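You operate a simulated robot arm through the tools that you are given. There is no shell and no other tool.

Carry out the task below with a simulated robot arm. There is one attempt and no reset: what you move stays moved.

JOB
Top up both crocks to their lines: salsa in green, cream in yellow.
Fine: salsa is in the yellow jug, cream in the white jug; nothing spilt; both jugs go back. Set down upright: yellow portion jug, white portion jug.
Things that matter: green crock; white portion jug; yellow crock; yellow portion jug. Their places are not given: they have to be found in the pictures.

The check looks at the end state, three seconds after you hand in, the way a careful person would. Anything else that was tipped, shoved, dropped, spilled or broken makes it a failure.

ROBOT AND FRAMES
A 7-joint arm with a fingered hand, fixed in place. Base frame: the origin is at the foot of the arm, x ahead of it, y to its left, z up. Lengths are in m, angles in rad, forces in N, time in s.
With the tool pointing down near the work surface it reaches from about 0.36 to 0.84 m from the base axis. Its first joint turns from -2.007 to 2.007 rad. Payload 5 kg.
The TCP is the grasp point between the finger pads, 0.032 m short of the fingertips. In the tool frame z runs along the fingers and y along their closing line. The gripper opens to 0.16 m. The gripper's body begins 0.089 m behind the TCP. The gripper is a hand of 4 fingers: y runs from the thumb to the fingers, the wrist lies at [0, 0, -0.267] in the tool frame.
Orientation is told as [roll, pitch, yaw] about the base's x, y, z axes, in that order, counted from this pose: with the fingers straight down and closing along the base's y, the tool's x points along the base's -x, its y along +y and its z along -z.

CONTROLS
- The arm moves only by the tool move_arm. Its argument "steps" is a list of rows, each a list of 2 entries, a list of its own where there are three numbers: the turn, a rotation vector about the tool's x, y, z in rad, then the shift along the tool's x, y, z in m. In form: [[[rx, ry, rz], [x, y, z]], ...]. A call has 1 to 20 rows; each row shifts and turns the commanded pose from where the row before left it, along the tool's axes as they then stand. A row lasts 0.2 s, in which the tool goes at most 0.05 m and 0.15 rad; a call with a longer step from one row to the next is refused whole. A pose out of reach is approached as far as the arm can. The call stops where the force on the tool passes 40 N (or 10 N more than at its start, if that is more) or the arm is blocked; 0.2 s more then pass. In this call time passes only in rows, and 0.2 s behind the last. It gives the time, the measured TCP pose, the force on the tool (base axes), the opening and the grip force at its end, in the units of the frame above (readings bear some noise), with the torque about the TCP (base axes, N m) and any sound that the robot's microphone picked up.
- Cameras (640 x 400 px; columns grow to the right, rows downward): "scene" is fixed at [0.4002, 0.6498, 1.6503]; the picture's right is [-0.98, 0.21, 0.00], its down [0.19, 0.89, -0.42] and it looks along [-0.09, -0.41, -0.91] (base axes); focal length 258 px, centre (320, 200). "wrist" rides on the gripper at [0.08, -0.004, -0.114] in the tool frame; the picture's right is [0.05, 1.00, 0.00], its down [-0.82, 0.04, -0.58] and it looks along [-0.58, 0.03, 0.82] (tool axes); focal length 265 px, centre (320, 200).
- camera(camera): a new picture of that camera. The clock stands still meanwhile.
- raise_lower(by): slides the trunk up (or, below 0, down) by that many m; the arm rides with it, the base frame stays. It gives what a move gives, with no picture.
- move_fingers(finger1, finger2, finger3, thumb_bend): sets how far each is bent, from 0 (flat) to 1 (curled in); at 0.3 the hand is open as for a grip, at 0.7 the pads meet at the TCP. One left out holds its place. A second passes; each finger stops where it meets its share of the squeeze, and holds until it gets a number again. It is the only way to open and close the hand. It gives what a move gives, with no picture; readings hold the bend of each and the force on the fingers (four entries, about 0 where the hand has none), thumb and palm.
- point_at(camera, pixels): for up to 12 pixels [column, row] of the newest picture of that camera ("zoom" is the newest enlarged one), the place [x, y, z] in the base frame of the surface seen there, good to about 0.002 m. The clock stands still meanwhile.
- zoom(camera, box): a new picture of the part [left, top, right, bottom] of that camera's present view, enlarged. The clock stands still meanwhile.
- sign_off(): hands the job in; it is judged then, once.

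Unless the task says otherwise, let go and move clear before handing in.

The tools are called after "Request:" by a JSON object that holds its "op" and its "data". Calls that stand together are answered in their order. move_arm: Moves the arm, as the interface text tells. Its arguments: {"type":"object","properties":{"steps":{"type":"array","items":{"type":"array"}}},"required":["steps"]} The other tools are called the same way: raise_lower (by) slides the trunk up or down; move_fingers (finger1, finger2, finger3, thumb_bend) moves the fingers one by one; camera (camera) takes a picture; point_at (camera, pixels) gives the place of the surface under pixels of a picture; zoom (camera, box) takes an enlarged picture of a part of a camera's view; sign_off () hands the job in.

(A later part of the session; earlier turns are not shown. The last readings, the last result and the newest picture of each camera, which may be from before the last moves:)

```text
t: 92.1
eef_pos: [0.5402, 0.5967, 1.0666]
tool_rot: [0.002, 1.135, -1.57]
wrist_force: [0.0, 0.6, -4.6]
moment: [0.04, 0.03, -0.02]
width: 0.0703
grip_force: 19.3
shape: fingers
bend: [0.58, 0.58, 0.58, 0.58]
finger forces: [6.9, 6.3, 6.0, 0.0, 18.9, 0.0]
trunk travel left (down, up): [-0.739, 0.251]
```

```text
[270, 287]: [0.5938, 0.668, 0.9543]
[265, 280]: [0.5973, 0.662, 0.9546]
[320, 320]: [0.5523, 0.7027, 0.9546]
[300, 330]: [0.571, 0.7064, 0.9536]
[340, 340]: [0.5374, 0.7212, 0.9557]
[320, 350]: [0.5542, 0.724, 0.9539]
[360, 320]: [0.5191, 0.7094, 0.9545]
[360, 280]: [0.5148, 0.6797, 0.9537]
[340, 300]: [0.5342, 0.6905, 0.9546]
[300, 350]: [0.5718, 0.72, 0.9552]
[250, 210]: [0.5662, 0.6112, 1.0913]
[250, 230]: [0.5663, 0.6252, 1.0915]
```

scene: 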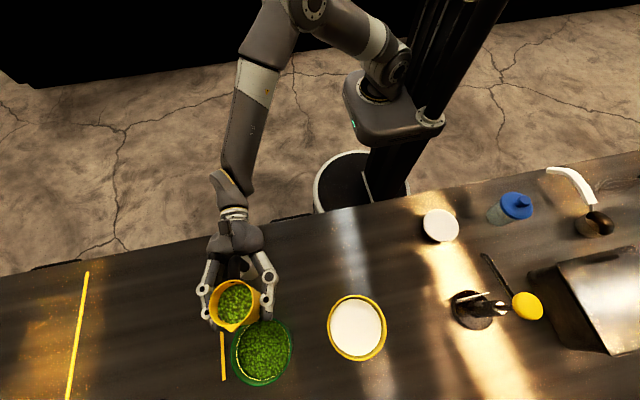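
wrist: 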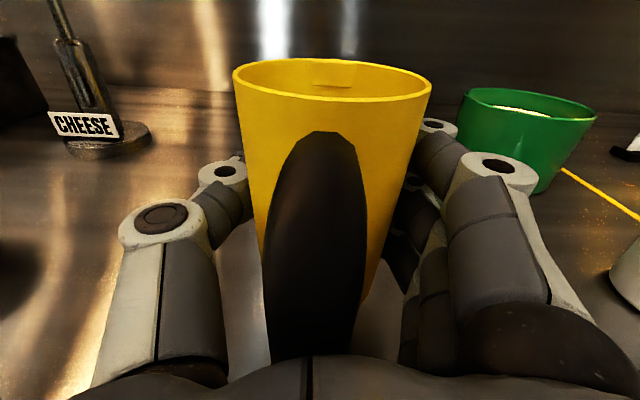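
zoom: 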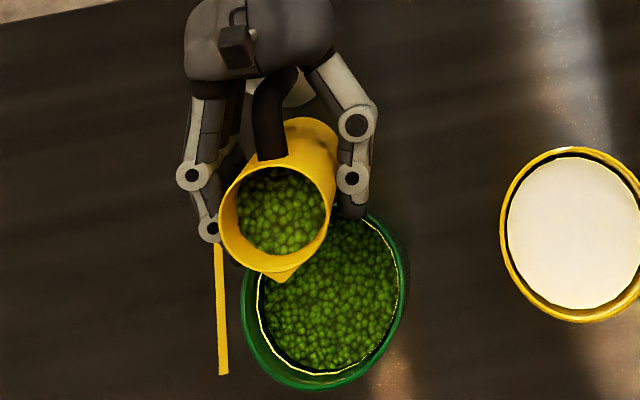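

The crock baseline is 0.9545 and nothing is flowing yet at 25°. I'll tilt to 34° slowly.

Request:
{"op": "move_arm", "data": {"steps": [[[0, -0.0524, 0], [0, 0, 0]], [[0, -0.0524, 0], [0, 0, 0]], [[0, -0.0524, 0], [0, 0, 0]], [[0, 0, 0], [0, 0, 0]], [[0, 0, 0], [0, 0, 0]]]}}

Request:
{"op": "zoom", "data": {"camera": "scene", "box": [210, 240, 310, 390]}}

Request:
{"op": "point_at", "data": {"camera": "zoom", "pixels": [[320, 320], [300, 330], [340, 340], [320, 350], [360, 320], [360, 280], [340, 300], [300, 350], [260, 230], [270, 240], [283, 278], [280, 274]]}}

```text
t: 93.3
eef_pos: [0.5381, 0.5973, 1.0669]
tool_rot: [-0.001, 0.978, -1.57]
wrist_force: [0.6, -0.5, -4.7]
moment: [0.05, 0.0, -0.01]
width: 0.0703
grip_force: 18.7
shape: fingers
bend: [0.58, 0.58, 0.58, 0.58]
finger forces: [6.9, 6.3, 6.0, 0.1, 19.0, 0.1]
trunk travel left (down, up): [-0.739, 0.251]
```

```text
2.67 times, centred on (260, 315) of scene
```

zoom: 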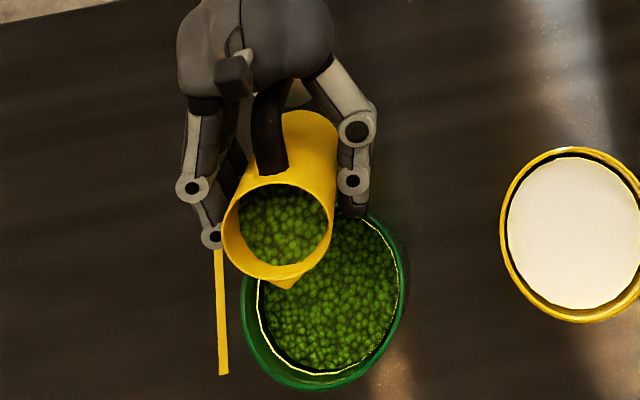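

```text
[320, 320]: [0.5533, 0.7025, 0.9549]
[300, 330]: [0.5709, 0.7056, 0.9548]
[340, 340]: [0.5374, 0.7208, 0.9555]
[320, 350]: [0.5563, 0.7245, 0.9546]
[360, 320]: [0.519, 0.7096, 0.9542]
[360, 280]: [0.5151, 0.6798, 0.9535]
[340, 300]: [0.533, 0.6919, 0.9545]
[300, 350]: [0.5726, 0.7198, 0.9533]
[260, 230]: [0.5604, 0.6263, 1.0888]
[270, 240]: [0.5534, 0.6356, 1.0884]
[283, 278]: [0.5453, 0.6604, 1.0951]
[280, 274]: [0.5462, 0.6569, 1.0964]
```

The salsa at 1.0886 is close to the lip at about 1.092. I'll tilt 3° more and check for the stream.

Request:
{"op": "move_arm", "data": {"steps": [[[0, -0.0262, 0], [0, 0, 0]], [[0, -0.0262, 0], [0, 0, 0]], [[0, 0, 0], [0, 0, 0]], [[0, 0, 0], [0, 0, 0]]]}}

Request:
{"op": "zoom", "data": {"camera": "scene", "box": [210, 240, 310, 390]}}

Request:
{"op": "point_at", "data": {"camera": "zoom", "pixels": [[320, 320], [300, 330], [340, 340], [320, 350], [360, 320], [360, 280], [340, 300], [300, 350], [260, 230], [270, 240], [285, 283], [280, 274]]}}

```text
t: 94.3
eef_pos: [0.5397, 0.5965, 1.0662]
tool_rot: [-0.001, 0.926, -1.568]
wrist_force: [0.0, 0.3, -4.8]
moment: [0.07, -0.01, 0.0]
width: 0.0701
grip_force: 19.3
shape: fingers
bend: [0.58, 0.58, 0.58, 0.58]
finger forces: [6.9, 6.3, 5.9, 0.0, 18.7, 0.1]
trunk travel left (down, up): [-0.739, 0.251]
```

```text
2.67 times, centred on (260, 315) of scene
```

zoom: 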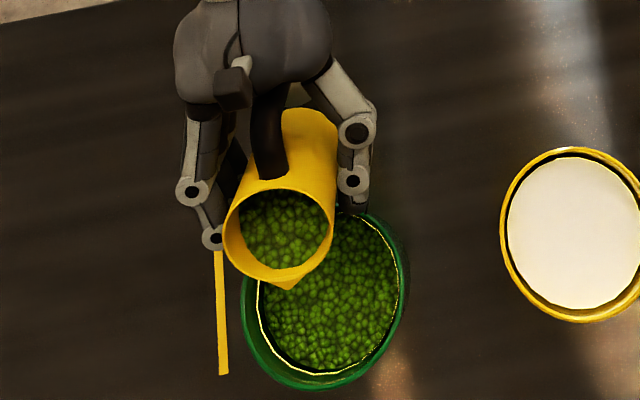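

```text
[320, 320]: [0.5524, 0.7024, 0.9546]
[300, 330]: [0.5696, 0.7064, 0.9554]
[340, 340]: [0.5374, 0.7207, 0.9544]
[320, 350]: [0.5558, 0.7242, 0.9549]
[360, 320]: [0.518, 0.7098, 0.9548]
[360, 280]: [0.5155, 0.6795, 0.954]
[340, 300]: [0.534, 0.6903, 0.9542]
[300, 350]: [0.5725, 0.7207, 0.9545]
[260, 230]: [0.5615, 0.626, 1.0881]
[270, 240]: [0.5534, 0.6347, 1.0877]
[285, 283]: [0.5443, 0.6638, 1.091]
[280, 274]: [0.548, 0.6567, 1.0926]
```

Still no flow at 37°. I'll add another 3°.

Request:
{"op": "move_arm", "data": {"steps": [[[0, -0.0262, 0], [0, 0, 0]], [[0, -0.0262, 0], [0, 0, 0]], [[0, 0, 0], [0, 0, 0]], [[0, 0, 0], [0, 0, 0]]]}}

Request:
{"op": "zoom", "data": {"camera": "scene", "box": [210, 240, 310, 390]}}

Request:
{"op": "point_at", "data": {"camera": "zoom", "pixels": [[320, 320], [300, 330], [340, 340], [320, 350], [360, 320], [360, 280], [340, 300], [300, 350], [260, 230], [270, 240], [287, 286], [280, 274]]}}

```text
t: 95.3
eef_pos: [0.5396, 0.5974, 1.0664]
tool_rot: [0.0, 0.873, -1.569]
wrist_force: [0.5, -0.3, -3.8]
moment: [0.04, 0.01, 0.0]
width: 0.0705
grip_force: 19.3
shape: fingers
bend: [0.58, 0.58, 0.58, 0.58]
finger forces: [6.8, 6.3, 6.0, 0.0, 18.8, 0.0]
trunk travel left (down, up): [-0.739, 0.251]
```

```text
2.67 times, centred on (260, 315) of scene
```

zoom: 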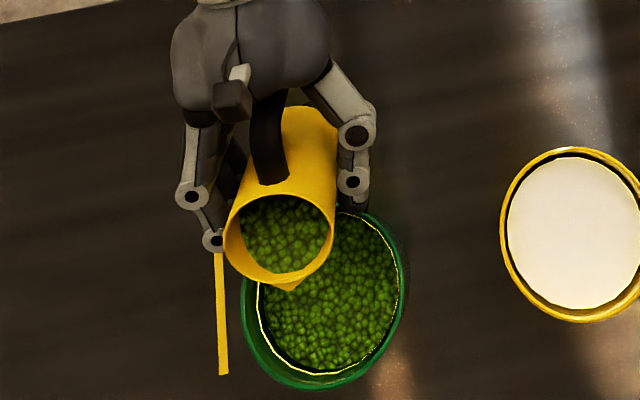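

```text
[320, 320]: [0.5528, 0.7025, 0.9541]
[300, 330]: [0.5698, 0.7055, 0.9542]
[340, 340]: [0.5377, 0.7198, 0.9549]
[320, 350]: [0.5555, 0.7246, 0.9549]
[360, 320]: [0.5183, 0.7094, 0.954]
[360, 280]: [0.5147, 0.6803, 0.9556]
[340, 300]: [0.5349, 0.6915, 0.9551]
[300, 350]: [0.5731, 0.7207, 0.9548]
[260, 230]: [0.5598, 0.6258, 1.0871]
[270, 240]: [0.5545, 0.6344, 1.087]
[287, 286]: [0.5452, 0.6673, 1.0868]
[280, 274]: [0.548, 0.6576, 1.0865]
```

The salsa is level with the lip at 40°. I'll tilt to about 45° and watch the stream.

Request:
{"op": "move_arm", "data": {"steps": [[[0, -0.0262, 0], [0, 0, 0]], [[0, -0.0262, 0], [0, 0, 0]], [[0, -0.0262, 0], [0, 0, 0]], [[0, 0, 0], [0, 0, 0]], [[0, 0, 0], [0, 0, 0]]]}}

Request:
{"op": "zoom", "data": {"camera": "scene", "box": [210, 240, 310, 390]}}

Request:
{"op": "point_at", "data": {"camera": "zoom", "pixels": [[320, 320], [300, 330], [340, 340], [320, 350], [360, 320], [360, 280], [340, 300], [300, 350], [260, 230], [270, 240], [287, 286], [290, 300]]}}

```text
t: 96.5
eef_pos: [0.5401, 0.5971, 1.0652]
tool_rot: [-0.002, 0.795, -1.569]
wrist_force: [-0.5, -0.4, -3.8]
moment: [0.06, 0.0, 0.03]
width: 0.07
grip_force: 19.0
shape: fingers
bend: [0.58, 0.58, 0.58, 0.58]
finger forces: [6.9, 6.3, 6.0, 0.0, 18.8, 0.0]
trunk travel left (down, up): [-0.739, 0.251]
```

```text
2.67 times, centred on (260, 315) of scene
```

zoom: 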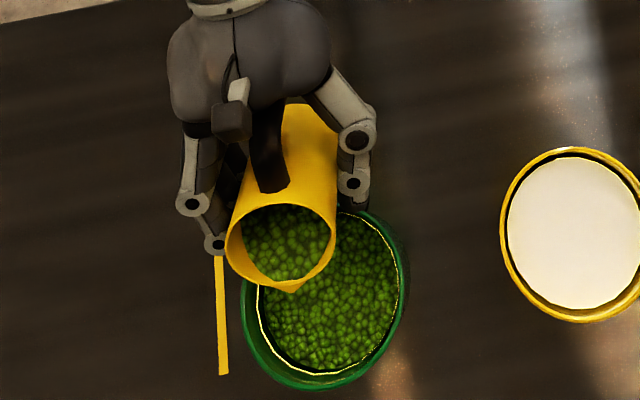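

```text
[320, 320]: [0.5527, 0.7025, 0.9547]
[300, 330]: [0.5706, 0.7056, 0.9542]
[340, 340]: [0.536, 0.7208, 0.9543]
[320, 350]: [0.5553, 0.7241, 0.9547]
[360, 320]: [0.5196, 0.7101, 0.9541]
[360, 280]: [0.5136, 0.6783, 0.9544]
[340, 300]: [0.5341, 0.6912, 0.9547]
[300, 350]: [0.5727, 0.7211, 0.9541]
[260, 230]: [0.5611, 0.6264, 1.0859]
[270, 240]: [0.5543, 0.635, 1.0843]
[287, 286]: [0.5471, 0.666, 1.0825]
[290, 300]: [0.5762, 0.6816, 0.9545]
```

No stream yet at 44°, and the salsa may be thick. I'll proceed in smaller 2° steps with pauses.

Request:
{"op": "move_arm", "data": {"steps": [[[0, -0.0175, 0], [0, 0, 0]], [[0, -0.0175, 0], [0, 0, 0]], [[0, 0, 0], [0, 0, 0]], [[0, 0, 0], [0, 0, 0]], [[0, 0, 0], [0, 0, 0]]]}}

Request:
{"op": "zoom", "data": {"camera": "scene", "box": [210, 240, 310, 390]}}

Request:
{"op": "point_at", "data": {"camera": "zoom", "pixels": [[320, 320], [300, 330], [340, 340], [320, 350], [360, 320], [360, 280], [340, 300], [300, 350], [260, 230], [270, 240], [290, 289], [290, 305]]}}

```text
t: 97.7
eef_pos: [0.5389, 0.5971, 1.066]
tool_rot: [0.001, 0.762, -1.569]
wrist_force: [-0.6, -0.1, -3.7]
moment: [0.03, 0.0, -0.01]
width: 0.0703
grip_force: 18.8
shape: fingers
bend: [0.58, 0.58, 0.58, 0.58]
finger forces: [6.9, 6.4, 6.0, 0.0, 18.8, 0.1]
trunk travel left (down, up): [-0.739, 0.251]
```

```text
2.67 times, centred on (260, 315) of scene
```

zoom: 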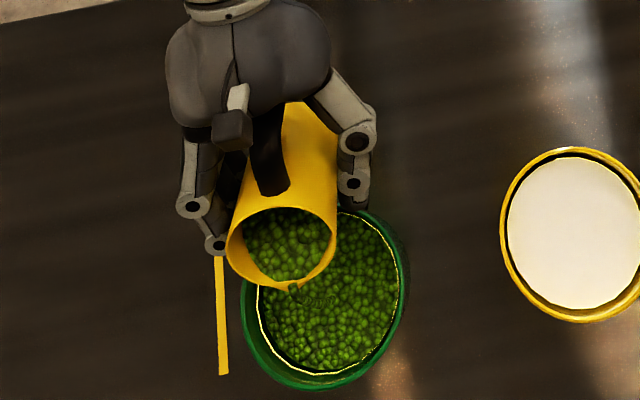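

```text
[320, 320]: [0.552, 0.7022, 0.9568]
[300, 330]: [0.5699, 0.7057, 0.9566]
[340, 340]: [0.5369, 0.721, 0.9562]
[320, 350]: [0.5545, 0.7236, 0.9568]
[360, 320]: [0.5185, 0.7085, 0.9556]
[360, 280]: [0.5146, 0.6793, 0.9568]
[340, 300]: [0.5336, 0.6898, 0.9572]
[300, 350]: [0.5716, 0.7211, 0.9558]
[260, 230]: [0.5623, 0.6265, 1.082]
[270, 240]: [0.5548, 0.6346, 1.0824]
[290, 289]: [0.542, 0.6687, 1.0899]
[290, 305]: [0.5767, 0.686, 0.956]
```

Flow has started and the level is 0.9565, with the stream near zoom (300,295). I'll hold to see how it settles.

Request:
{"op": "move_arm", "data": {"steps": [[[0, 0, 0], [0, 0, 0]], [[0, 0, 0], [0, 0, 0]], [[0, 0, 0], [0, 0, 0]], [[0, 0, 0], [0, 0, 0]]]}}

Request:
{"op": "zoom", "data": {"camera": "scene", "box": [210, 240, 310, 390]}}

Request:
{"op": "point_at", "data": {"camera": "zoom", "pixels": [[320, 330], [300, 330], [340, 340], [320, 350], [360, 320], [360, 280], [350, 300], [300, 350], [260, 230], [270, 240], [300, 292], [318, 300]]}}

```text
t: 98.7
eef_pos: [0.5399, 0.5962, 1.0661]
tool_rot: [0.003, 0.761, -1.568]
wrist_force: [0.5, 0.2, -4.7]
moment: [0.09, 0.01, 0.02]
width: 0.0705
grip_force: 19.0
shape: fingers
bend: [0.58, 0.58, 0.58, 0.58]
finger forces: [6.8, 6.3, 6.0, 0.1, 18.7, 0.1]
trunk travel left (down, up): [-0.739, 0.251]
```

```text
2.67 times, centred on (260, 315) of scene
```

zoom: 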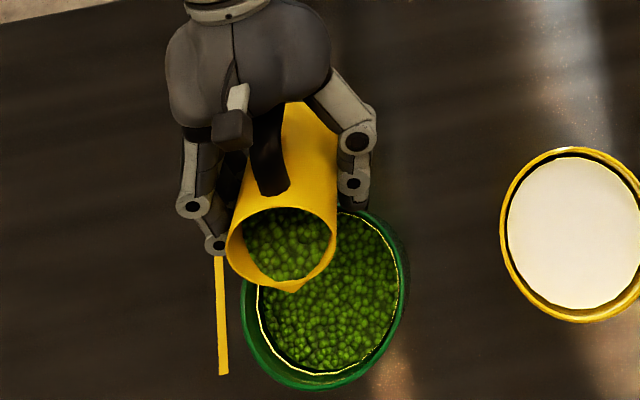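

```text
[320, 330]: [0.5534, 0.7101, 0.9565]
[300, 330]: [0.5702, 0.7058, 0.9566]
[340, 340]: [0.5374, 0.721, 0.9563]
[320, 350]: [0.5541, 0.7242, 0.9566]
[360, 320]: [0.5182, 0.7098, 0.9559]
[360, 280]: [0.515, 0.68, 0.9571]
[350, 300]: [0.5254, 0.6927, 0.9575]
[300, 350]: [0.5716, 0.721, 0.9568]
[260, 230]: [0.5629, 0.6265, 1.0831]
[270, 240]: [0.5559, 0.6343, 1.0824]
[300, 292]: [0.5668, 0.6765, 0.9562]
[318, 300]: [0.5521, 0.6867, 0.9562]
```

It settled at 0.9566 at 46°, with about 15 mm to go. I'll tilt 6° more gradually and hold.

Request:
{"op": "move_arm", "data": {"steps": [[[0, -0.0262, 0], [0, 0, 0]], [[0, -0.0262, 0], [0, 0, 0]], [[0, 0, 0], [0, 0, 0]], [[0, 0, 0], [0, 0, 0]], [[0, -0.0262, 0], [0, 0, 0]], [[0, -0.0262, 0], [0, 0, 0]], [[0, 0, 0], [0, 0, 0]], [[0, 0, 0], [0, 0, 0]], [[0, 0, 0], [0, 0, 0]]]}}

Request:
{"op": "zoom", "data": {"camera": "scene", "box": [210, 240, 310, 390]}}

Request:
{"op": "point_at", "data": {"camera": "zoom", "pixels": [[320, 330], [300, 330], [340, 340], [320, 350], [360, 320], [360, 280], [350, 300], [300, 350], [260, 230], [270, 240], [300, 292], [318, 300]]}}

```text
t: 100.7
eef_pos: [0.5389, 0.5971, 1.0663]
tool_rot: [0.0, 0.656, -1.569]
wrist_force: [-0.7, 0.6, -4.6]
moment: [0.04, -0.01, -0.01]
width: 0.0701
grip_force: 18.9
shape: fingers
bend: [0.58, 0.58, 0.58, 0.58]
finger forces: [7.0, 6.3, 5.9, 0.0, 18.7, 0.0]
trunk travel left (down, up): [-0.739, 0.251]
```

```text
2.67 times, centred on (260, 315) of scene
```

zoom: 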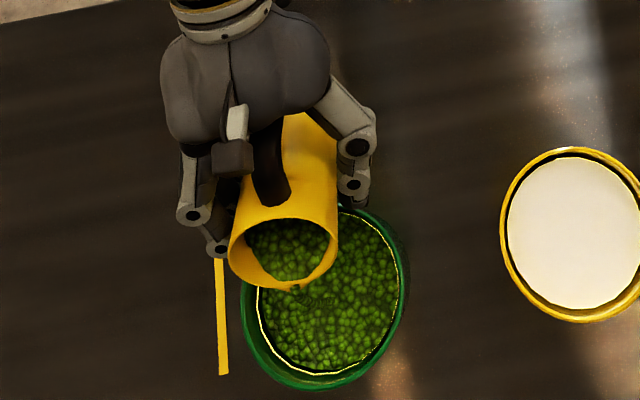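

```text
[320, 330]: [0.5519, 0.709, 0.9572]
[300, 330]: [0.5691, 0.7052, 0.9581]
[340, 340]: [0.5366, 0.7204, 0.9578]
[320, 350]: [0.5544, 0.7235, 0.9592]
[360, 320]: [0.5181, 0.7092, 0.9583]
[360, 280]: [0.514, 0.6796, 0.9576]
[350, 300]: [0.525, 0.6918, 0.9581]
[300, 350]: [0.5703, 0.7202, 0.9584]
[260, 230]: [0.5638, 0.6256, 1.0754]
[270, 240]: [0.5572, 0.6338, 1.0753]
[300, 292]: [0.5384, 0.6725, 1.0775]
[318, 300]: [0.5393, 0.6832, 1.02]
```

The level is 0.9581 and flowing, with the stream passing (0.539, 0.683), well inside the crock. I'll hold about 2 s.

Request:
{"op": "move_arm", "data": {"steps": [[[0, 0, 0], [0, 0, 0]], [[0, 0, 0], [0, 0, 0]], [[0, 0, 0], [0, 0, 0]], [[0, 0, 0], [0, 0, 0]], [[0, 0, 0], [0, 0, 0]], [[0, 0, 0], [0, 0, 0]], [[0, 0, 0], [0, 0, 0]], [[0, 0, 0], [0, 0, 0]]]}}

Request:
{"op": "zoom", "data": {"camera": "scene", "box": [210, 240, 310, 390]}}

Request:
{"op": "point_at", "data": {"camera": "zoom", "pixels": [[320, 330], [300, 330], [340, 340], [320, 350], [360, 320], [360, 280], [350, 300], [300, 350], [260, 230], [270, 240], [300, 292], [318, 300]]}}

```text
t: 102.5
eef_pos: [0.5399, 0.597, 1.066]
tool_rot: [0.0, 0.656, -1.567]
wrist_force: [0.0, -0.8, -3.8]
moment: [0.06, 0.02, 0.01]
width: 0.0703
grip_force: 19.4
shape: fingers
bend: [0.58, 0.58, 0.58, 0.58]
finger forces: [6.9, 6.3, 5.9, 0.0, 18.7, 0.0]
trunk travel left (down, up): [-0.739, 0.251]
```

```text
2.67 times, centred on (260, 315) of scene
```

zoom: 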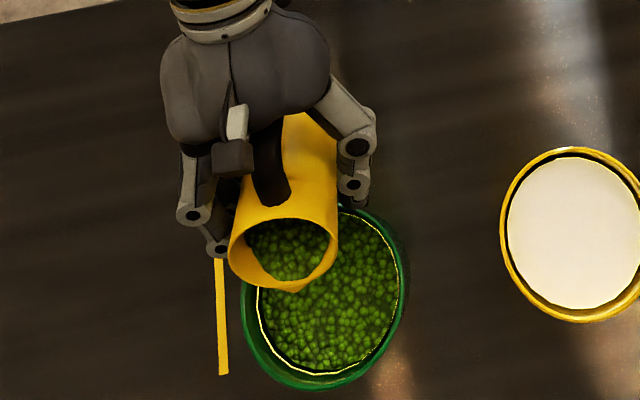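

```text
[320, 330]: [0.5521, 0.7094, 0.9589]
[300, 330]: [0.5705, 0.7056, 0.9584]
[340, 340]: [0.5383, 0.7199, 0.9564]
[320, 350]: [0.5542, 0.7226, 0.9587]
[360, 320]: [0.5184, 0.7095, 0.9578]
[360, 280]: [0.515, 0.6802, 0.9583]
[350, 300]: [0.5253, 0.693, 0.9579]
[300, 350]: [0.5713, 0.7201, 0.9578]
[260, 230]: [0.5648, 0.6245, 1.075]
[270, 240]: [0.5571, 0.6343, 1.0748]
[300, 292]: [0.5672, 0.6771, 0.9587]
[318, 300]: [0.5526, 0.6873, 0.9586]
```

It settled at about 0.958 at 52°, with the display seeming to move in roughly 1.7 mm steps. I'll tilt another 6°, gradually.

Request:
{"op": "move_arm", "data": {"steps": [[[0, -0.0262, 0], [0, 0, 0]], [[0, -0.0262, 0], [0, 0, 0]], [[0, 0, 0], [0, 0, 0]], [[0, 0, 0], [0, 0, 0]], [[0, -0.0262, 0], [0, 0, 0]], [[0, -0.0262, 0], [0, 0, 0]], [[0, 0, 0], [0, 0, 0]], [[0, 0, 0], [0, 0, 0]], [[0, 0, 0], [0, 0, 0]], [[0, 0, 0], [0, 0, 0]], [[0, 0, 0], [0, 0, 0]], [[0, 0, 0], [0, 0, 0]]]}}

Request:
{"op": "zoom", "data": {"camera": "scene", "box": [210, 240, 310, 390]}}

Request:
{"op": "point_at", "data": {"camera": "zoom", "pixels": [[320, 330], [300, 330], [340, 340], [320, 350], [360, 320], [360, 280], [350, 300], [300, 350], [260, 240], [280, 250], [300, 292], [318, 300]]}}

```text
t: 105.1
eef_pos: [0.5397, 0.5982, 1.0669]
tool_rot: [0.0, 0.553, -1.569]
wrist_force: [0.5, 0.2, -3.2]
moment: [0.02, -0.01, -0.02]
width: 0.0702
grip_force: 18.7
shape: fingers
bend: [0.58, 0.58, 0.58, 0.58]
finger forces: [6.9, 6.3, 5.9, 0.0, 18.7, 0.0]
trunk travel left (down, up): [-0.739, 0.251]
```

```text
2.67 times, centred on (260, 315) of scene
```

zoom: 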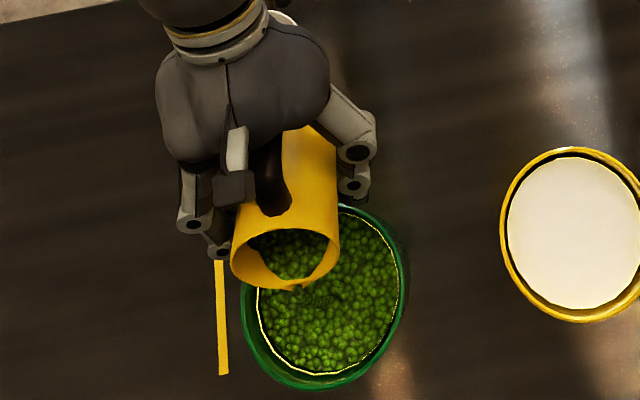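

```text
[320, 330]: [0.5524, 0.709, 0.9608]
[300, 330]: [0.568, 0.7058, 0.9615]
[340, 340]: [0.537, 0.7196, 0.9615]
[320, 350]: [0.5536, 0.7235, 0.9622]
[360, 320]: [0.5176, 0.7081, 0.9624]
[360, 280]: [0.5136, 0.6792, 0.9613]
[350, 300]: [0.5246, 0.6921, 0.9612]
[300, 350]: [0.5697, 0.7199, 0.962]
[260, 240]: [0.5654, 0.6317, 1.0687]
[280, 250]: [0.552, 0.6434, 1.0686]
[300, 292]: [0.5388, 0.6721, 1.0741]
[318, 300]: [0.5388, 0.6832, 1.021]
```

The level is 0.9616 at 58° and still flowing. I'll hold again.

Request:
{"op": "move_arm", "data": {"steps": [[[0, 0, 0], [0, 0, 0]], [[0, 0, 0], [0, 0, 0]], [[0, 0, 0], [0, 0, 0]], [[0, 0, 0], [0, 0, 0]], [[0, 0, 0], [0, 0, 0]], [[0, 0, 0], [0, 0, 0]], [[0, 0, 0], [0, 0, 0]], [[0, 0, 0], [0, 0, 0]]]}}

Request:
{"op": "zoom", "data": {"camera": "scene", "box": [210, 240, 310, 390]}}

Request:
{"op": "point_at", "data": {"camera": "zoom", "pixels": [[320, 330], [300, 330], [340, 340], [320, 350], [360, 320], [360, 280], [350, 300], [300, 350], [260, 240], [280, 250], [300, 292], [318, 300]]}}

```text
t: 106.9
eef_pos: [0.5404, 0.597, 1.0672]
tool_rot: [0.0, 0.551, -1.57]
wrist_force: [0.1, -0.4, -3.0]
moment: [0.04, -0.04, -0.02]
width: 0.0703
grip_force: 18.6
shape: fingers
bend: [0.58, 0.58, 0.58, 0.58]
finger forces: [7.0, 6.3, 5.8, 0.0, 18.7, 0.0]
trunk travel left (down, up): [-0.739, 0.251]
```

```text
2.67 times, centred on (260, 315) of scene
```

zoom: 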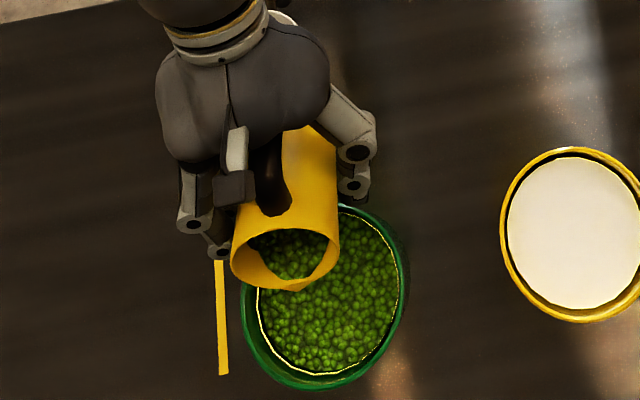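

```text
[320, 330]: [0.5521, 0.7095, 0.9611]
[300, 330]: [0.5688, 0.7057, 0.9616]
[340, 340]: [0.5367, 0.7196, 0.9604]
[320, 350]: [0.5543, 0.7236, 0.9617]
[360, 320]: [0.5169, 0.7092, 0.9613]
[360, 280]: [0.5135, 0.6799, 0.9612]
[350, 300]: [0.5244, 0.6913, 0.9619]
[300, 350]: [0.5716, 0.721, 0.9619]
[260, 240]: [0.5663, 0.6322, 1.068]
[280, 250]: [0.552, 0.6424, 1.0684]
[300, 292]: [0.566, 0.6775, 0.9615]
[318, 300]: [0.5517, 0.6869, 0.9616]
```

It settled at 0.9616, with 10 mm to go. I'll tilt 5° more and hold.

Request:
{"op": "move_arm", "data": {"steps": [[[0, -0.0291, 0], [0, 0, 0]], [[0, -0.0291, 0], [0, 0, 0]], [[0, -0.0291, 0], [0, 0, 0]], [[0, 0, 0], [0, 0, 0]], [[0, 0, 0], [0, 0, 0]], [[0, 0, 0], [0, 0, 0]], [[0, 0, 0], [0, 0, 0]], [[0, 0, 0], [0, 0, 0]], [[0, 0, 0], [0, 0, 0]], [[0, 0, 0], [0, 0, 0]]]}}

Request:
{"op": "zoom", "data": {"camera": "scene", "box": [210, 240, 310, 390]}}

Request:
{"op": "point_at", "data": {"camera": "zoom", "pixels": [[320, 330], [300, 330], [340, 340], [320, 350], [360, 320], [360, 280], [350, 300], [300, 350], [260, 245], [280, 250], [300, 292], [318, 300]]}}

```text
t: 109.1
eef_pos: [0.5386, 0.5964, 1.0671]
tool_rot: [-0.002, 0.464, -1.567]
wrist_force: [0.3, 0.3, -3.7]
moment: [0.05, 0.02, 0.01]
width: 0.0702
grip_force: 19.4
shape: fingers
bend: [0.58, 0.58, 0.58, 0.58]
finger forces: [6.9, 6.3, 5.8, 0.0, 18.8, 0.0]
trunk travel left (down, up): [-0.739, 0.251]
```

```text
2.67 times, centred on (260, 315) of scene
```

zoom: 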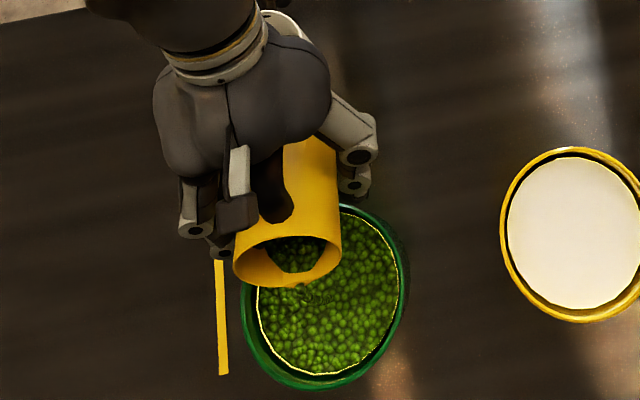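

```text
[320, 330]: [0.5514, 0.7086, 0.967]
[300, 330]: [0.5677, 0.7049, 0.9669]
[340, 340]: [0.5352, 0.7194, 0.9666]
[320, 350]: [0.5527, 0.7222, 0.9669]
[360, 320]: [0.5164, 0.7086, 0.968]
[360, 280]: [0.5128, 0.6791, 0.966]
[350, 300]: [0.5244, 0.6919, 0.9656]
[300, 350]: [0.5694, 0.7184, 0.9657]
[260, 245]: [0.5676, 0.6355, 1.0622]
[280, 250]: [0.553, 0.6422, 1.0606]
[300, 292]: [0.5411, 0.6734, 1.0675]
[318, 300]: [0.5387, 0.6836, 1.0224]
```

The level is 0.9666 and still flowing at 63°, with 5 mm left. I'll hold 1 s and check.

Request:
{"op": "move_arm", "data": {"steps": [[[0, 0, 0], [0, 0, 0]], [[0, 0, 0], [0, 0, 0]], [[0, 0, 0], [0, 0, 0]], [[0, 0, 0], [0, 0, 0]]]}}

Request:
{"op": "zoom", "data": {"camera": "scene", "box": [210, 240, 310, 390]}}

Request:
{"op": "point_at", "data": {"camera": "zoom", "pixels": [[320, 330], [300, 330], [340, 340], [320, 350], [360, 320], [360, 280], [350, 300], [300, 350], [260, 245], [280, 250], [300, 292], [318, 300]]}}

```text
t: 110.1
eef_pos: [0.5384, 0.5962, 1.0674]
tool_rot: [0.001, 0.464, -1.568]
wrist_force: [0.2, -0.4, -2.7]
moment: [0.04, 0.03, 0.01]
width: 0.0702
grip_force: 18.9
shape: fingers
bend: [0.58, 0.58, 0.58, 0.58]
finger forces: [6.9, 6.2, 5.9, 0.0, 18.7, 0.0]
trunk travel left (down, up): [-0.739, 0.251]
```

```text
2.67 times, centred on (260, 315) of scene
```

zoom: 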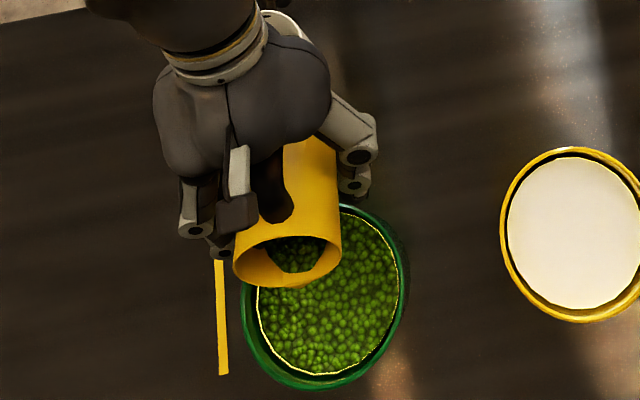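

```text
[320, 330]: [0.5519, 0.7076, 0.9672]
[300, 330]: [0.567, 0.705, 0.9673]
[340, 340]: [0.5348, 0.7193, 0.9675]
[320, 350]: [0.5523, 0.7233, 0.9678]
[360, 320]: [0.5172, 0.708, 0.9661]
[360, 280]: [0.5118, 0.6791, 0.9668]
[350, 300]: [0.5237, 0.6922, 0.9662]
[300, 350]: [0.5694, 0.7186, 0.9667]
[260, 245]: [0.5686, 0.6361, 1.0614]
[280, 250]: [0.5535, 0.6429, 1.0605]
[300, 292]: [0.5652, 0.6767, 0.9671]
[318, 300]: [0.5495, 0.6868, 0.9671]
```

It settled at 0.9669, with 4.7 mm to go. I'll tilt 2.3° more and hold.

Request:
{"op": "move_arm", "data": {"steps": [[[0, -0.02, 0], [0, 0, 0]], [[0, -0.02, 0], [0, 0, 0]], [[0, 0, 0], [0, 0, 0]], [[0, 0, 0], [0, 0, 0]], [[0, 0, 0], [0, 0, 0]], [[0, 0, 0], [0, 0, 0]], [[0, 0, 0], [0, 0, 0]], [[0, 0, 0], [0, 0, 0]], [[0, 0, 0], [0, 0, 0]], [[0, 0, 0], [0, 0, 0]]]}}

Request:
{"op": "zoom", "data": {"camera": "scene", "box": [210, 240, 310, 390]}}

Request:
{"op": "point_at", "data": {"camera": "zoom", "pixels": [[320, 330], [300, 330], [340, 340], [320, 350], [360, 320], [360, 280], [350, 300], [300, 350], [260, 245], [280, 250], [300, 292], [318, 300]]}}

Request:
{"op": "zoom", "data": {"camera": "scene", "box": [240, 360, 280, 390]}}

```text
t: 112.3
eef_pos: [0.5399, 0.5985, 1.0658]
tool_rot: [0.0, 0.425, -1.57]
wrist_force: [-0.7, 0.2, -2.1]
moment: [0.05, 0.01, 0.02]
width: 0.0705
grip_force: 18.5
shape: fingers
bend: [0.58, 0.58, 0.58, 0.58]
finger forces: [6.9, 6.2, 5.8, 0.0, 18.7, 0.0]
trunk travel left (down, up): [-0.739, 0.251]
```

```text
2.67 times, centred on (260, 315) of scene
```

zoom: 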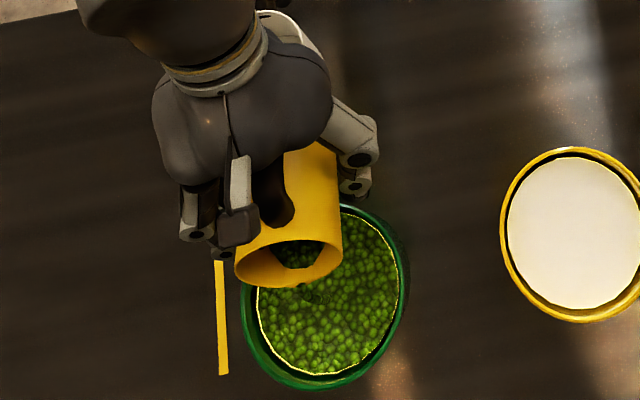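

```text
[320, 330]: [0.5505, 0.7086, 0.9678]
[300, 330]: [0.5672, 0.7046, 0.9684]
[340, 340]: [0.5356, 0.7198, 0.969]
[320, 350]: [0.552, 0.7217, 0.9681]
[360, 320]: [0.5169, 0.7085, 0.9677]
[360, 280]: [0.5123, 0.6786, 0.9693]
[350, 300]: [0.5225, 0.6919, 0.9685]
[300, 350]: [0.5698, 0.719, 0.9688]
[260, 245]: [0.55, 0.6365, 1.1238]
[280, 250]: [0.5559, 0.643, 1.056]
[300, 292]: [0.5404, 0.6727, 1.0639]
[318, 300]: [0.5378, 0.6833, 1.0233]
```

```text
13.33 times, centred on (260, 375) of scene
```

zoom: 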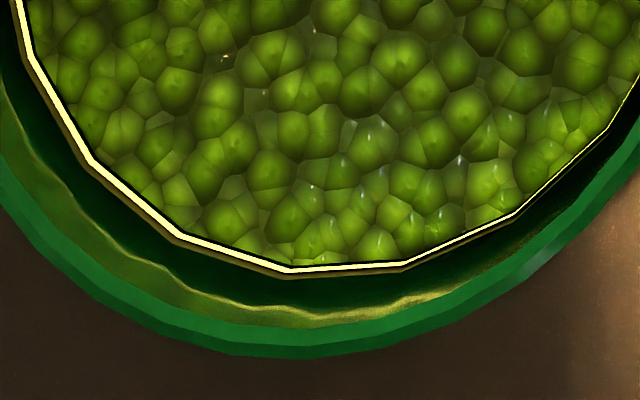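

The level is 0.9684 with the surface just under the bright line, still trickling. I'll hold 1 s.

Request:
{"op": "move_arm", "data": {"steps": [[[0, 0, 0], [0, 0, 0]], [[0, 0, 0], [0, 0, 0]], [[0, 0, 0], [0, 0, 0]], [[0, 0, 0], [0, 0, 0]]]}}

Request:
{"op": "zoom", "data": {"camera": "scene", "box": [210, 240, 310, 390]}}

Request:
{"op": "point_at", "data": {"camera": "zoom", "pixels": [[320, 330], [300, 330], [340, 340], [320, 350], [360, 320], [360, 280], [350, 300], [300, 350], [375, 300], [280, 330], [300, 292], [318, 300]]}}

Request:
{"op": "zoom", "data": {"camera": "scene", "box": [240, 360, 280, 390]}}

```text
t: 113.3
eef_pos: [0.5404, 0.5975, 1.0667]
tool_rot: [0.001, 0.425, -1.569]
wrist_force: [0.8, 0.2, -2.1]
moment: [0.03, 0.0, 0.01]
width: 0.0704
grip_force: 18.4
shape: fingers
bend: [0.58, 0.58, 0.58, 0.58]
finger forces: [6.9, 6.2, 5.8, 0.0, 18.7, 0.1]
trunk travel left (down, up): [-0.739, 0.251]
```

```text
2.67 times, centred on (260, 315) of scene
```

zoom: 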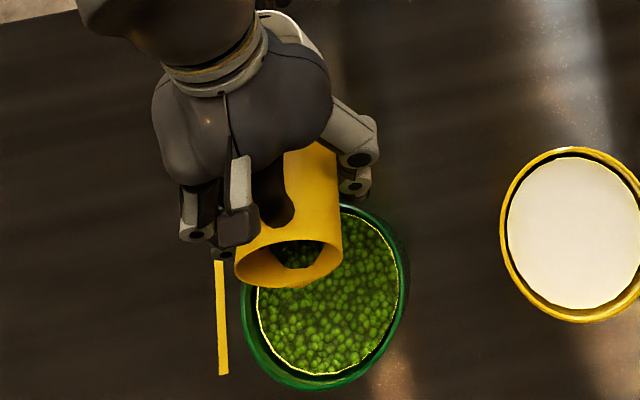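

```text
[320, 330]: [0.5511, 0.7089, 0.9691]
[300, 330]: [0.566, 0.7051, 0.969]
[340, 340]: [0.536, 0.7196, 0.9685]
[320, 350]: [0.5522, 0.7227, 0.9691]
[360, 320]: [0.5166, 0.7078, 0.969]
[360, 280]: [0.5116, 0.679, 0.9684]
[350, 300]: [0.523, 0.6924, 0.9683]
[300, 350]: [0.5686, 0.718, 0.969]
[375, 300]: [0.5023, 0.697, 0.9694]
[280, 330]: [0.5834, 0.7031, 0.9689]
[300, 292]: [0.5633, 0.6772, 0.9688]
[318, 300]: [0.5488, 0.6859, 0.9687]
```

```text
13.33 times, centred on (260, 375) of scene
```

zoom: 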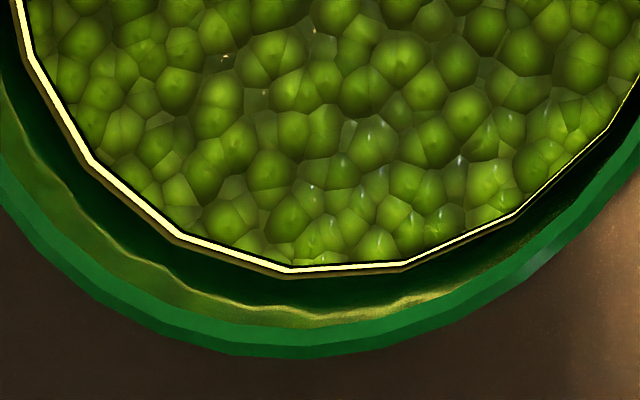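

It settled at about 0.9688 at 66°, with 2.8 mm to go. I'll tilt 1.3° more and hold.

Request:
{"op": "move_arm", "data": {"steps": [[[0, -0.0225, 0], [0, 0, 0]], [[0, 0, 0], [0, 0, 0]], [[0, 0, 0], [0, 0, 0]], [[0, 0, 0], [0, 0, 0]], [[0, 0, 0], [0, 0, 0]], [[0, 0, 0], [0, 0, 0]], [[0, 0, 0], [0, 0, 0]], [[0, 0, 0], [0, 0, 0]], [[0, 0, 0], [0, 0, 0]], [[0, 0, 0], [0, 0, 0]]]}}

Request:
{"op": "zoom", "data": {"camera": "scene", "box": [210, 240, 310, 390]}}

Request:
{"op": "point_at", "data": {"camera": "zoom", "pixels": [[320, 330], [300, 330], [340, 340], [320, 350], [360, 320], [360, 280], [350, 300], [300, 350], [375, 300], [280, 330], [300, 292], [318, 300]]}}

Request:
{"op": "zoom", "data": {"camera": "scene", "box": [240, 360, 280, 390]}}

```text
t: 115.5
eef_pos: [0.5396, 0.5966, 1.0664]
tool_rot: [0.001, 0.402, -1.57]
wrist_force: [0.5, 0.9, -3.1]
moment: [0.03, -0.02, -0.01]
width: 0.0703
grip_force: 18.6
shape: fingers
bend: [0.58, 0.58, 0.58, 0.58]
finger forces: [6.8, 6.2, 5.9, 0.1, 18.8, 0.1]
trunk travel left (down, up): [-0.739, 0.251]
```

```text
2.67 times, centred on (260, 315) of scene
```

zoom: 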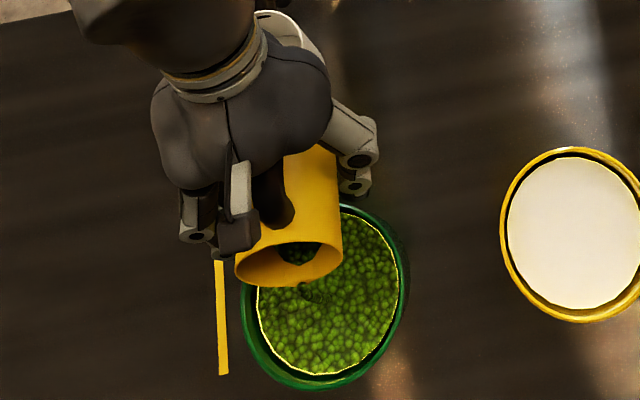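

```text
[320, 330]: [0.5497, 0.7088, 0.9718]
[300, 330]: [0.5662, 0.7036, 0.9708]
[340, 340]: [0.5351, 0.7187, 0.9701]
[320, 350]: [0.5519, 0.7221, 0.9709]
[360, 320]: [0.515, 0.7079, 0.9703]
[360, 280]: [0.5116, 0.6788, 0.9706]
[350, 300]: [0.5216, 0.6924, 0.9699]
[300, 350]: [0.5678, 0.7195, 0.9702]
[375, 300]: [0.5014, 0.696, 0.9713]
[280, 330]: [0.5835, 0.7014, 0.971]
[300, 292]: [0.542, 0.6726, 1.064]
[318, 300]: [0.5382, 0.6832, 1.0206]
```

```text
13.33 times, centred on (260, 375) of scene
```

zoom: 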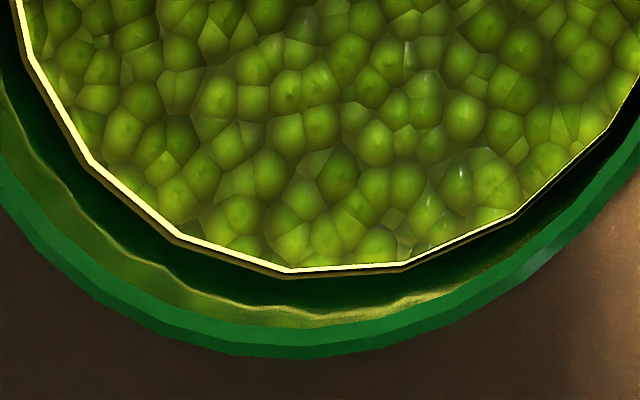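

The level is 0.9707, now meeting the line with a trickle continuing. I'll hold 1 s.

Request:
{"op": "move_arm", "data": {"steps": [[[0, 0, 0], [0, 0, 0]], [[0, 0, 0], [0, 0, 0]], [[0, 0, 0], [0, 0, 0]], [[0, 0, 0], [0, 0, 0]]]}}

Request:
{"op": "zoom", "data": {"camera": "scene", "box": [210, 240, 310, 390]}}

Request:
{"op": "point_at", "data": {"camera": "zoom", "pixels": [[320, 330], [300, 330], [340, 340], [320, 350], [360, 320], [360, 280], [350, 300], [300, 350], [375, 300], [280, 330], [300, 292], [318, 300]]}}

Request:
{"op": "zoom", "data": {"camera": "scene", "box": [240, 360, 280, 390]}}

```text
t: 116.5
eef_pos: [0.5395, 0.597, 1.067]
tool_rot: [0.0, 0.402, -1.569]
wrist_force: [0.1, -0.7, -2.7]
moment: [0.02, -0.01, -0.02]
width: 0.0701
grip_force: 18.9
shape: fingers
bend: [0.58, 0.58, 0.58, 0.58]
finger forces: [6.9, 6.2, 5.8, 0.0, 18.8, 0.0]
trunk travel left (down, up): [-0.739, 0.251]
```

```text
2.67 times, centred on (260, 315) of scene
```

zoom: 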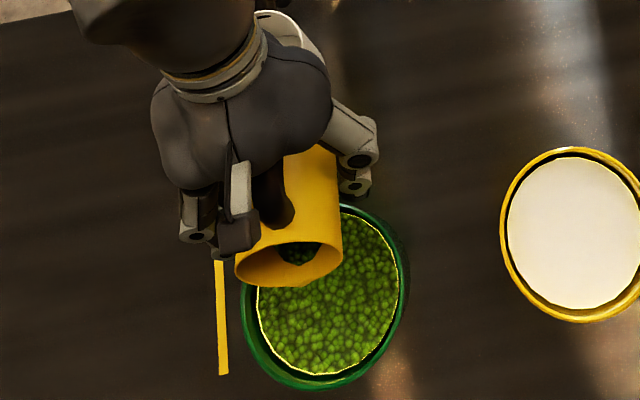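

```text
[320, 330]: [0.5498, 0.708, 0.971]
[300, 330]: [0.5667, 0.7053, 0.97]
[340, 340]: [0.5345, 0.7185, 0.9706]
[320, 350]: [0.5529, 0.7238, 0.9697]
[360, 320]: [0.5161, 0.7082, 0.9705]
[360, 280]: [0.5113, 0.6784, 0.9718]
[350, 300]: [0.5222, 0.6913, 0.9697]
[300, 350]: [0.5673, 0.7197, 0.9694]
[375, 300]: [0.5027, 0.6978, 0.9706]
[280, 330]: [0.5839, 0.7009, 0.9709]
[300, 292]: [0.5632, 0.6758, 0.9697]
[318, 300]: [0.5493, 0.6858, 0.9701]
```

```text
13.33 times, centred on (260, 375) of scene
```

zoom: 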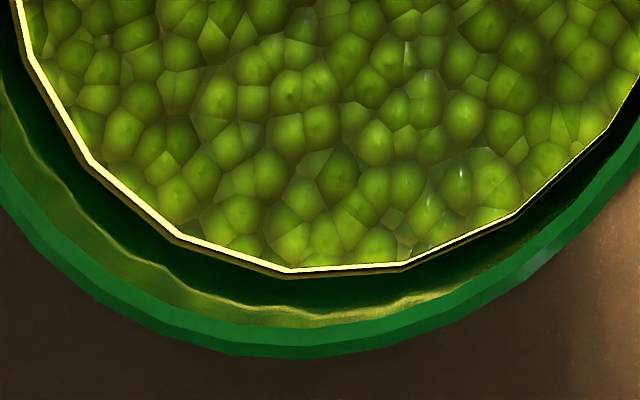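

It settled at 0.9704, within about 1 mm of the line's centre. A last tiny tilt of about 0.6° should centre it.

Request:
{"op": "move_arm", "data": {"steps": [[[0, -0.011, 0], [0, 0, 0]], [[0, 0, 0], [0, 0, 0]], [[0, 0, 0], [0, 0, 0]], [[0, 0, 0], [0, 0, 0]], [[0, 0, 0], [0, 0, 0]], [[0, 0, 0], [0, 0, 0]], [[0, 0, 0], [0, 0, 0]], [[0, 0, 0], [0, 0, 0]]]}}

Request:
{"op": "zoom", "data": {"camera": "scene", "box": [210, 240, 310, 390]}}

Request:
{"op": "point_at", "data": {"camera": "zoom", "pixels": [[320, 330], [300, 330], [340, 340], [320, 350], [360, 320], [360, 280], [350, 300], [300, 350], [375, 300], [280, 330], [300, 292], [318, 300]]}}

Request:
{"op": "zoom", "data": {"camera": "scene", "box": [240, 360, 280, 390]}}

```text
t: 118.3
eef_pos: [0.5388, 0.5976, 1.0665]
tool_rot: [0.0, 0.39, -1.57]
wrist_force: [0.0, 1.1, -2.2]
moment: [0.0, -0.01, -0.01]
width: 0.0701
grip_force: 19.3
shape: fingers
bend: [0.58, 0.58, 0.58, 0.58]
finger forces: [7.0, 6.3, 5.9, 0.1, 18.8, 0.1]
trunk travel left (down, up): [-0.739, 0.251]
```

```text
2.67 times, centred on (260, 315) of scene
```

zoom: 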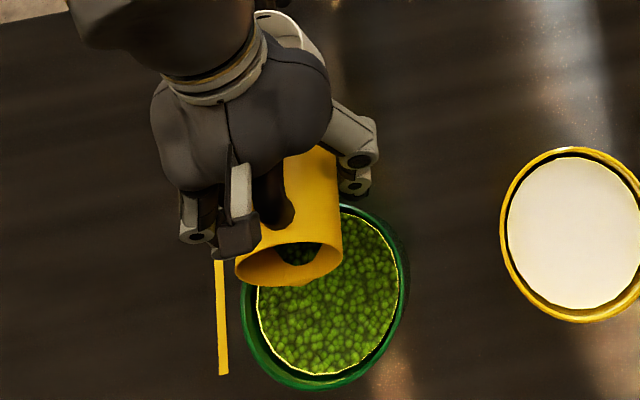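

```text
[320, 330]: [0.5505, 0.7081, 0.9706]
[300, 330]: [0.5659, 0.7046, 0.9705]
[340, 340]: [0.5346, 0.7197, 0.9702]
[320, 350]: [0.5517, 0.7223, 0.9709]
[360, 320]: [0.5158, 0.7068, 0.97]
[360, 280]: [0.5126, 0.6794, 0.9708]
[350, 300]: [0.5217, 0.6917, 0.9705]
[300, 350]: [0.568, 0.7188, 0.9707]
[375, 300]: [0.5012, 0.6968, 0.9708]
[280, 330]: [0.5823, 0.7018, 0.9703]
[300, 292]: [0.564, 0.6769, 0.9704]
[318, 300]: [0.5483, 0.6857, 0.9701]
```

```text
13.33 times, centred on (260, 375) of scene
```

zoom: 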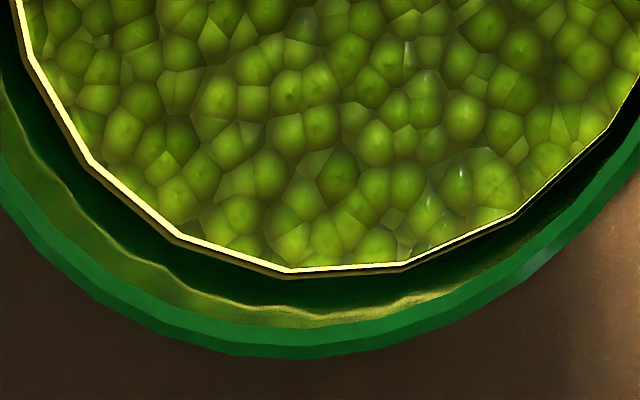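

Still 0.9705 with the stream stopped. I'll add one more very small tilt of about 0.5°, then finish.

Request:
{"op": "move_arm", "data": {"steps": [[[0, -0.009, 0], [0, 0, 0]], [[0, 0, 0], [0, 0, 0]], [[0, 0, 0], [0, 0, 0]], [[0, 0, 0], [0, 0, 0]], [[0, 0, 0], [0, 0, 0]], [[0, 0, 0], [0, 0, 0]], [[0, 0, 0], [0, 0, 0]], [[0, 0, 0], [0, 0, 0]]]}}

Request:
{"op": "zoom", "data": {"camera": "scene", "box": [210, 240, 310, 390]}}

Request:
{"op": "point_at", "data": {"camera": "zoom", "pixels": [[320, 330], [300, 330], [340, 340], [320, 350], [360, 320], [360, 280], [350, 300], [300, 350], [375, 300], [280, 330], [300, 292], [318, 300]]}}

Request:
{"op": "zoom", "data": {"camera": "scene", "box": [240, 360, 280, 390]}}

```text
t: 120.1
eef_pos: [0.5392, 0.5971, 1.0662]
tool_rot: [-0.001, 0.379, -1.569]
wrist_force: [-0.2, -0.8, -2.2]
moment: [0.02, 0.03, 0.0]
width: 0.0702
grip_force: 18.8
shape: fingers
bend: [0.58, 0.58, 0.58, 0.58]
finger forces: [6.8, 6.2, 5.8, 0.1, 18.8, 0.0]
trunk travel left (down, up): [-0.739, 0.251]
```

```text
2.67 times, centred on (260, 315) of scene
```

zoom: 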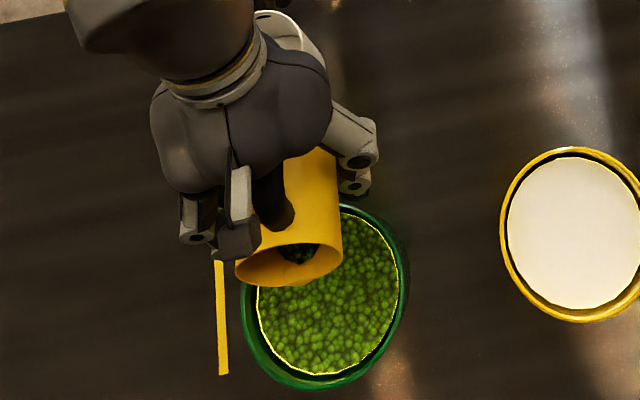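

```text
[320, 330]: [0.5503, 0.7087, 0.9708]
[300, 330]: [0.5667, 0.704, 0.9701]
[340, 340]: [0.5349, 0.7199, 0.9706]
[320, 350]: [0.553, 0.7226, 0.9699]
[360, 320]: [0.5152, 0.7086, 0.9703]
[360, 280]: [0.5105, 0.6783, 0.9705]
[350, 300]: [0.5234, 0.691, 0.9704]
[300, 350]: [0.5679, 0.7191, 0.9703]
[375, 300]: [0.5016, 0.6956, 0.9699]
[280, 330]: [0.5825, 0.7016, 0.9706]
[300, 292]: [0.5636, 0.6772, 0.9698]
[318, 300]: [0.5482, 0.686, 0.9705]
```

```text
13.33 times, centred on (260, 375) of scene
```

zoom: 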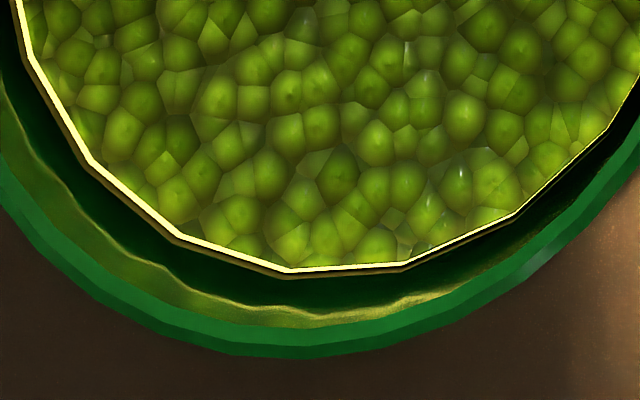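

By the tilt/volume relation seen with the white jug, the salsa should now be at about 0.971–0.972, and the picture shows it meeting the line. I'll tilt back, lift and bring the jug upright.

Request:
{"op": "move_arm", "data": {"steps": [[[0, 0.0944, 0], [0, 0, 0]], [[0, 0.0944, 0], [0, 0, 0]], [[0, 0.0944, 0], [0, 0, 0]], [[0, 0.0944, 0], [0, 0, 0]], [[0, 0.0944, 0], [0, 0, 0]], [[0, 0.0944, 0], [0, 0, 0]], [[0, 0.0944, 0], [0, 0, 0]], [[0, 0.0944, 0], [0, 0, 0]], [[0, 0, 0], [0.0158, 0, -0.0095]], [[0, 0, 0], [0.0158, 0, -0.0095]], [[0, 0, 0], [0.0158, 0, -0.0095]], [[0, 0.08726, 0], [0, 0, 0]], [[0, 0.08726, 0], [0, 0, 0]], [[0, 0.08726, 0], [0, 0, 0]], [[0, 0.08726, 0], [0, 0, 0]], [[0, 0.08726, 0], [0, 0, 0]], [[0, 0, 0], [0, 0, 0]]]}}

Request:
{"op": "zoom", "data": {"camera": "scene", "box": [210, 240, 310, 390]}}

Request:
{"op": "point_at", "data": {"camera": "zoom", "pixels": [[320, 330], [300, 330], [340, 340], [320, 350], [360, 320], [360, 280], [350, 300], [300, 350], [250, 160], [255, 180], [270, 160], [560, 230]]}}

```text
t: 123.7
eef_pos: [0.5407, 0.5903, 1.122]
tool_rot: [3.077, 1.568, 1.51]
wrist_force: [-0.6, 0.4, -2.7]
moment: [0.01, -0.02, -0.02]
width: 0.0699
grip_force: 19.0
shape: fingers
bend: [0.58, 0.58, 0.58, 0.58]
finger forces: [6.8, 6.0, 5.7, 0.1, 18.7, 0.0]
trunk travel left (down, up): [-0.739, 0.251]
```

```text
2.67 times, centred on (260, 315) of scene
```

zoom: 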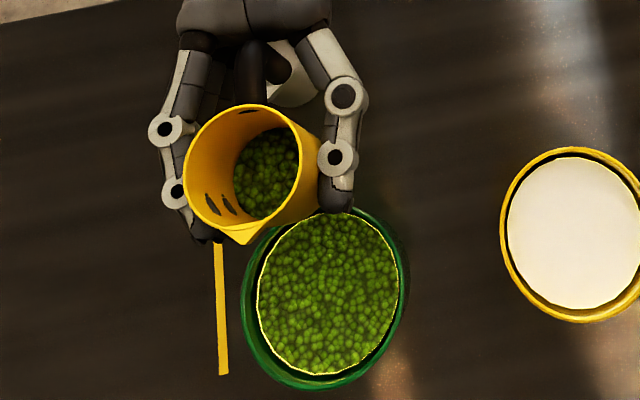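

```text
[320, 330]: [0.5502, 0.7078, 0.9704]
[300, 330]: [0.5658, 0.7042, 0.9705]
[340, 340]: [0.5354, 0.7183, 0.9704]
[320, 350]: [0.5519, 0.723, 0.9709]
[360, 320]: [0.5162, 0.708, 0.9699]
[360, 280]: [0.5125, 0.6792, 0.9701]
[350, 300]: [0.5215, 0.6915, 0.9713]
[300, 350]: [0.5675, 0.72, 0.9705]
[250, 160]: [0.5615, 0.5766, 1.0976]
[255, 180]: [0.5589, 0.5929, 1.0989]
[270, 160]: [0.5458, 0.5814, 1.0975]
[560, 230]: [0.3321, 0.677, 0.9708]
```

The jug's salsa dropped about 50 mm (0.0877→0.0373 deep), which corresponds to a crock gain of about 17.5 mm, so the level is at the line. I'll carry the yellow jug back along the same path.

Request:
{"op": "move_arm", "data": {"steps": [[[0, 0, 0], [0, -0.006, -0.003]], [[0, 0, 0], [0, -0.015, -0.007]], [[0, 0, 0], [0, -0.02, -0.01]], [[0, 0, 0], [0, -0.02, -0.01]], [[0, 0, 0], [0, -0.02, -0.01]], [[0, 0, 0], [0, -0.02, -0.01]], [[0, 0, 0], [0, -0.02, -0.01]], [[0, 0, 0], [0, -0.02, -0.01]], [[0, 0, 0], [0, -0.02, -0.01]], [[0, 0, 0], [0, -0.02, -0.01]], [[0, 0, 0], [0, -0.02, -0.01]], [[0, 0, 0], [0, -0.02, -0.01]], [[0, 0, 0], [0, -0.016, -0.01]], [[0, 0, 0], [0, -0.008, -0.005]], [[0, 0, 0], [0, 0, 0]], [[0, 0, 0], [0, 0, 0]]]}}

Request:
{"op": "camera", "data": {"camera": "scene"}}

```text
t: 127.1
eef_pos: [0.2954, 0.466, 1.1226]
tool_rot: [-2.913, 1.569, 1.804]
wrist_force: [0.6, 0.3, -2.4]
moment: [-0.01, -0.01, -0.02]
width: 0.0702
grip_force: 18.7
shape: fingers
bend: [0.58, 0.58, 0.58, 0.58]
finger forces: [6.7, 6.1, 5.7, 0.0, 18.6, 0.0]
trunk travel left (down, up): [-0.739, 0.251]
```

```text
taken
```

scene: 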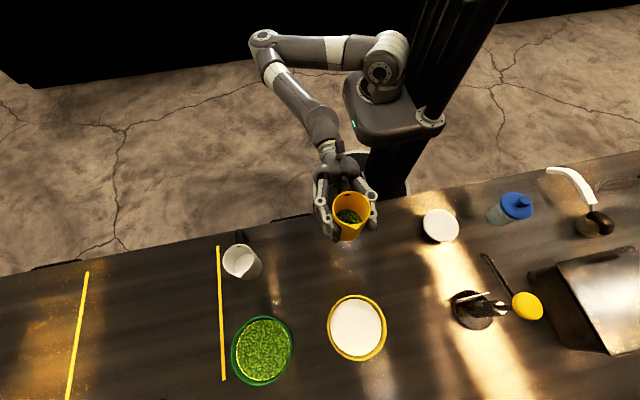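

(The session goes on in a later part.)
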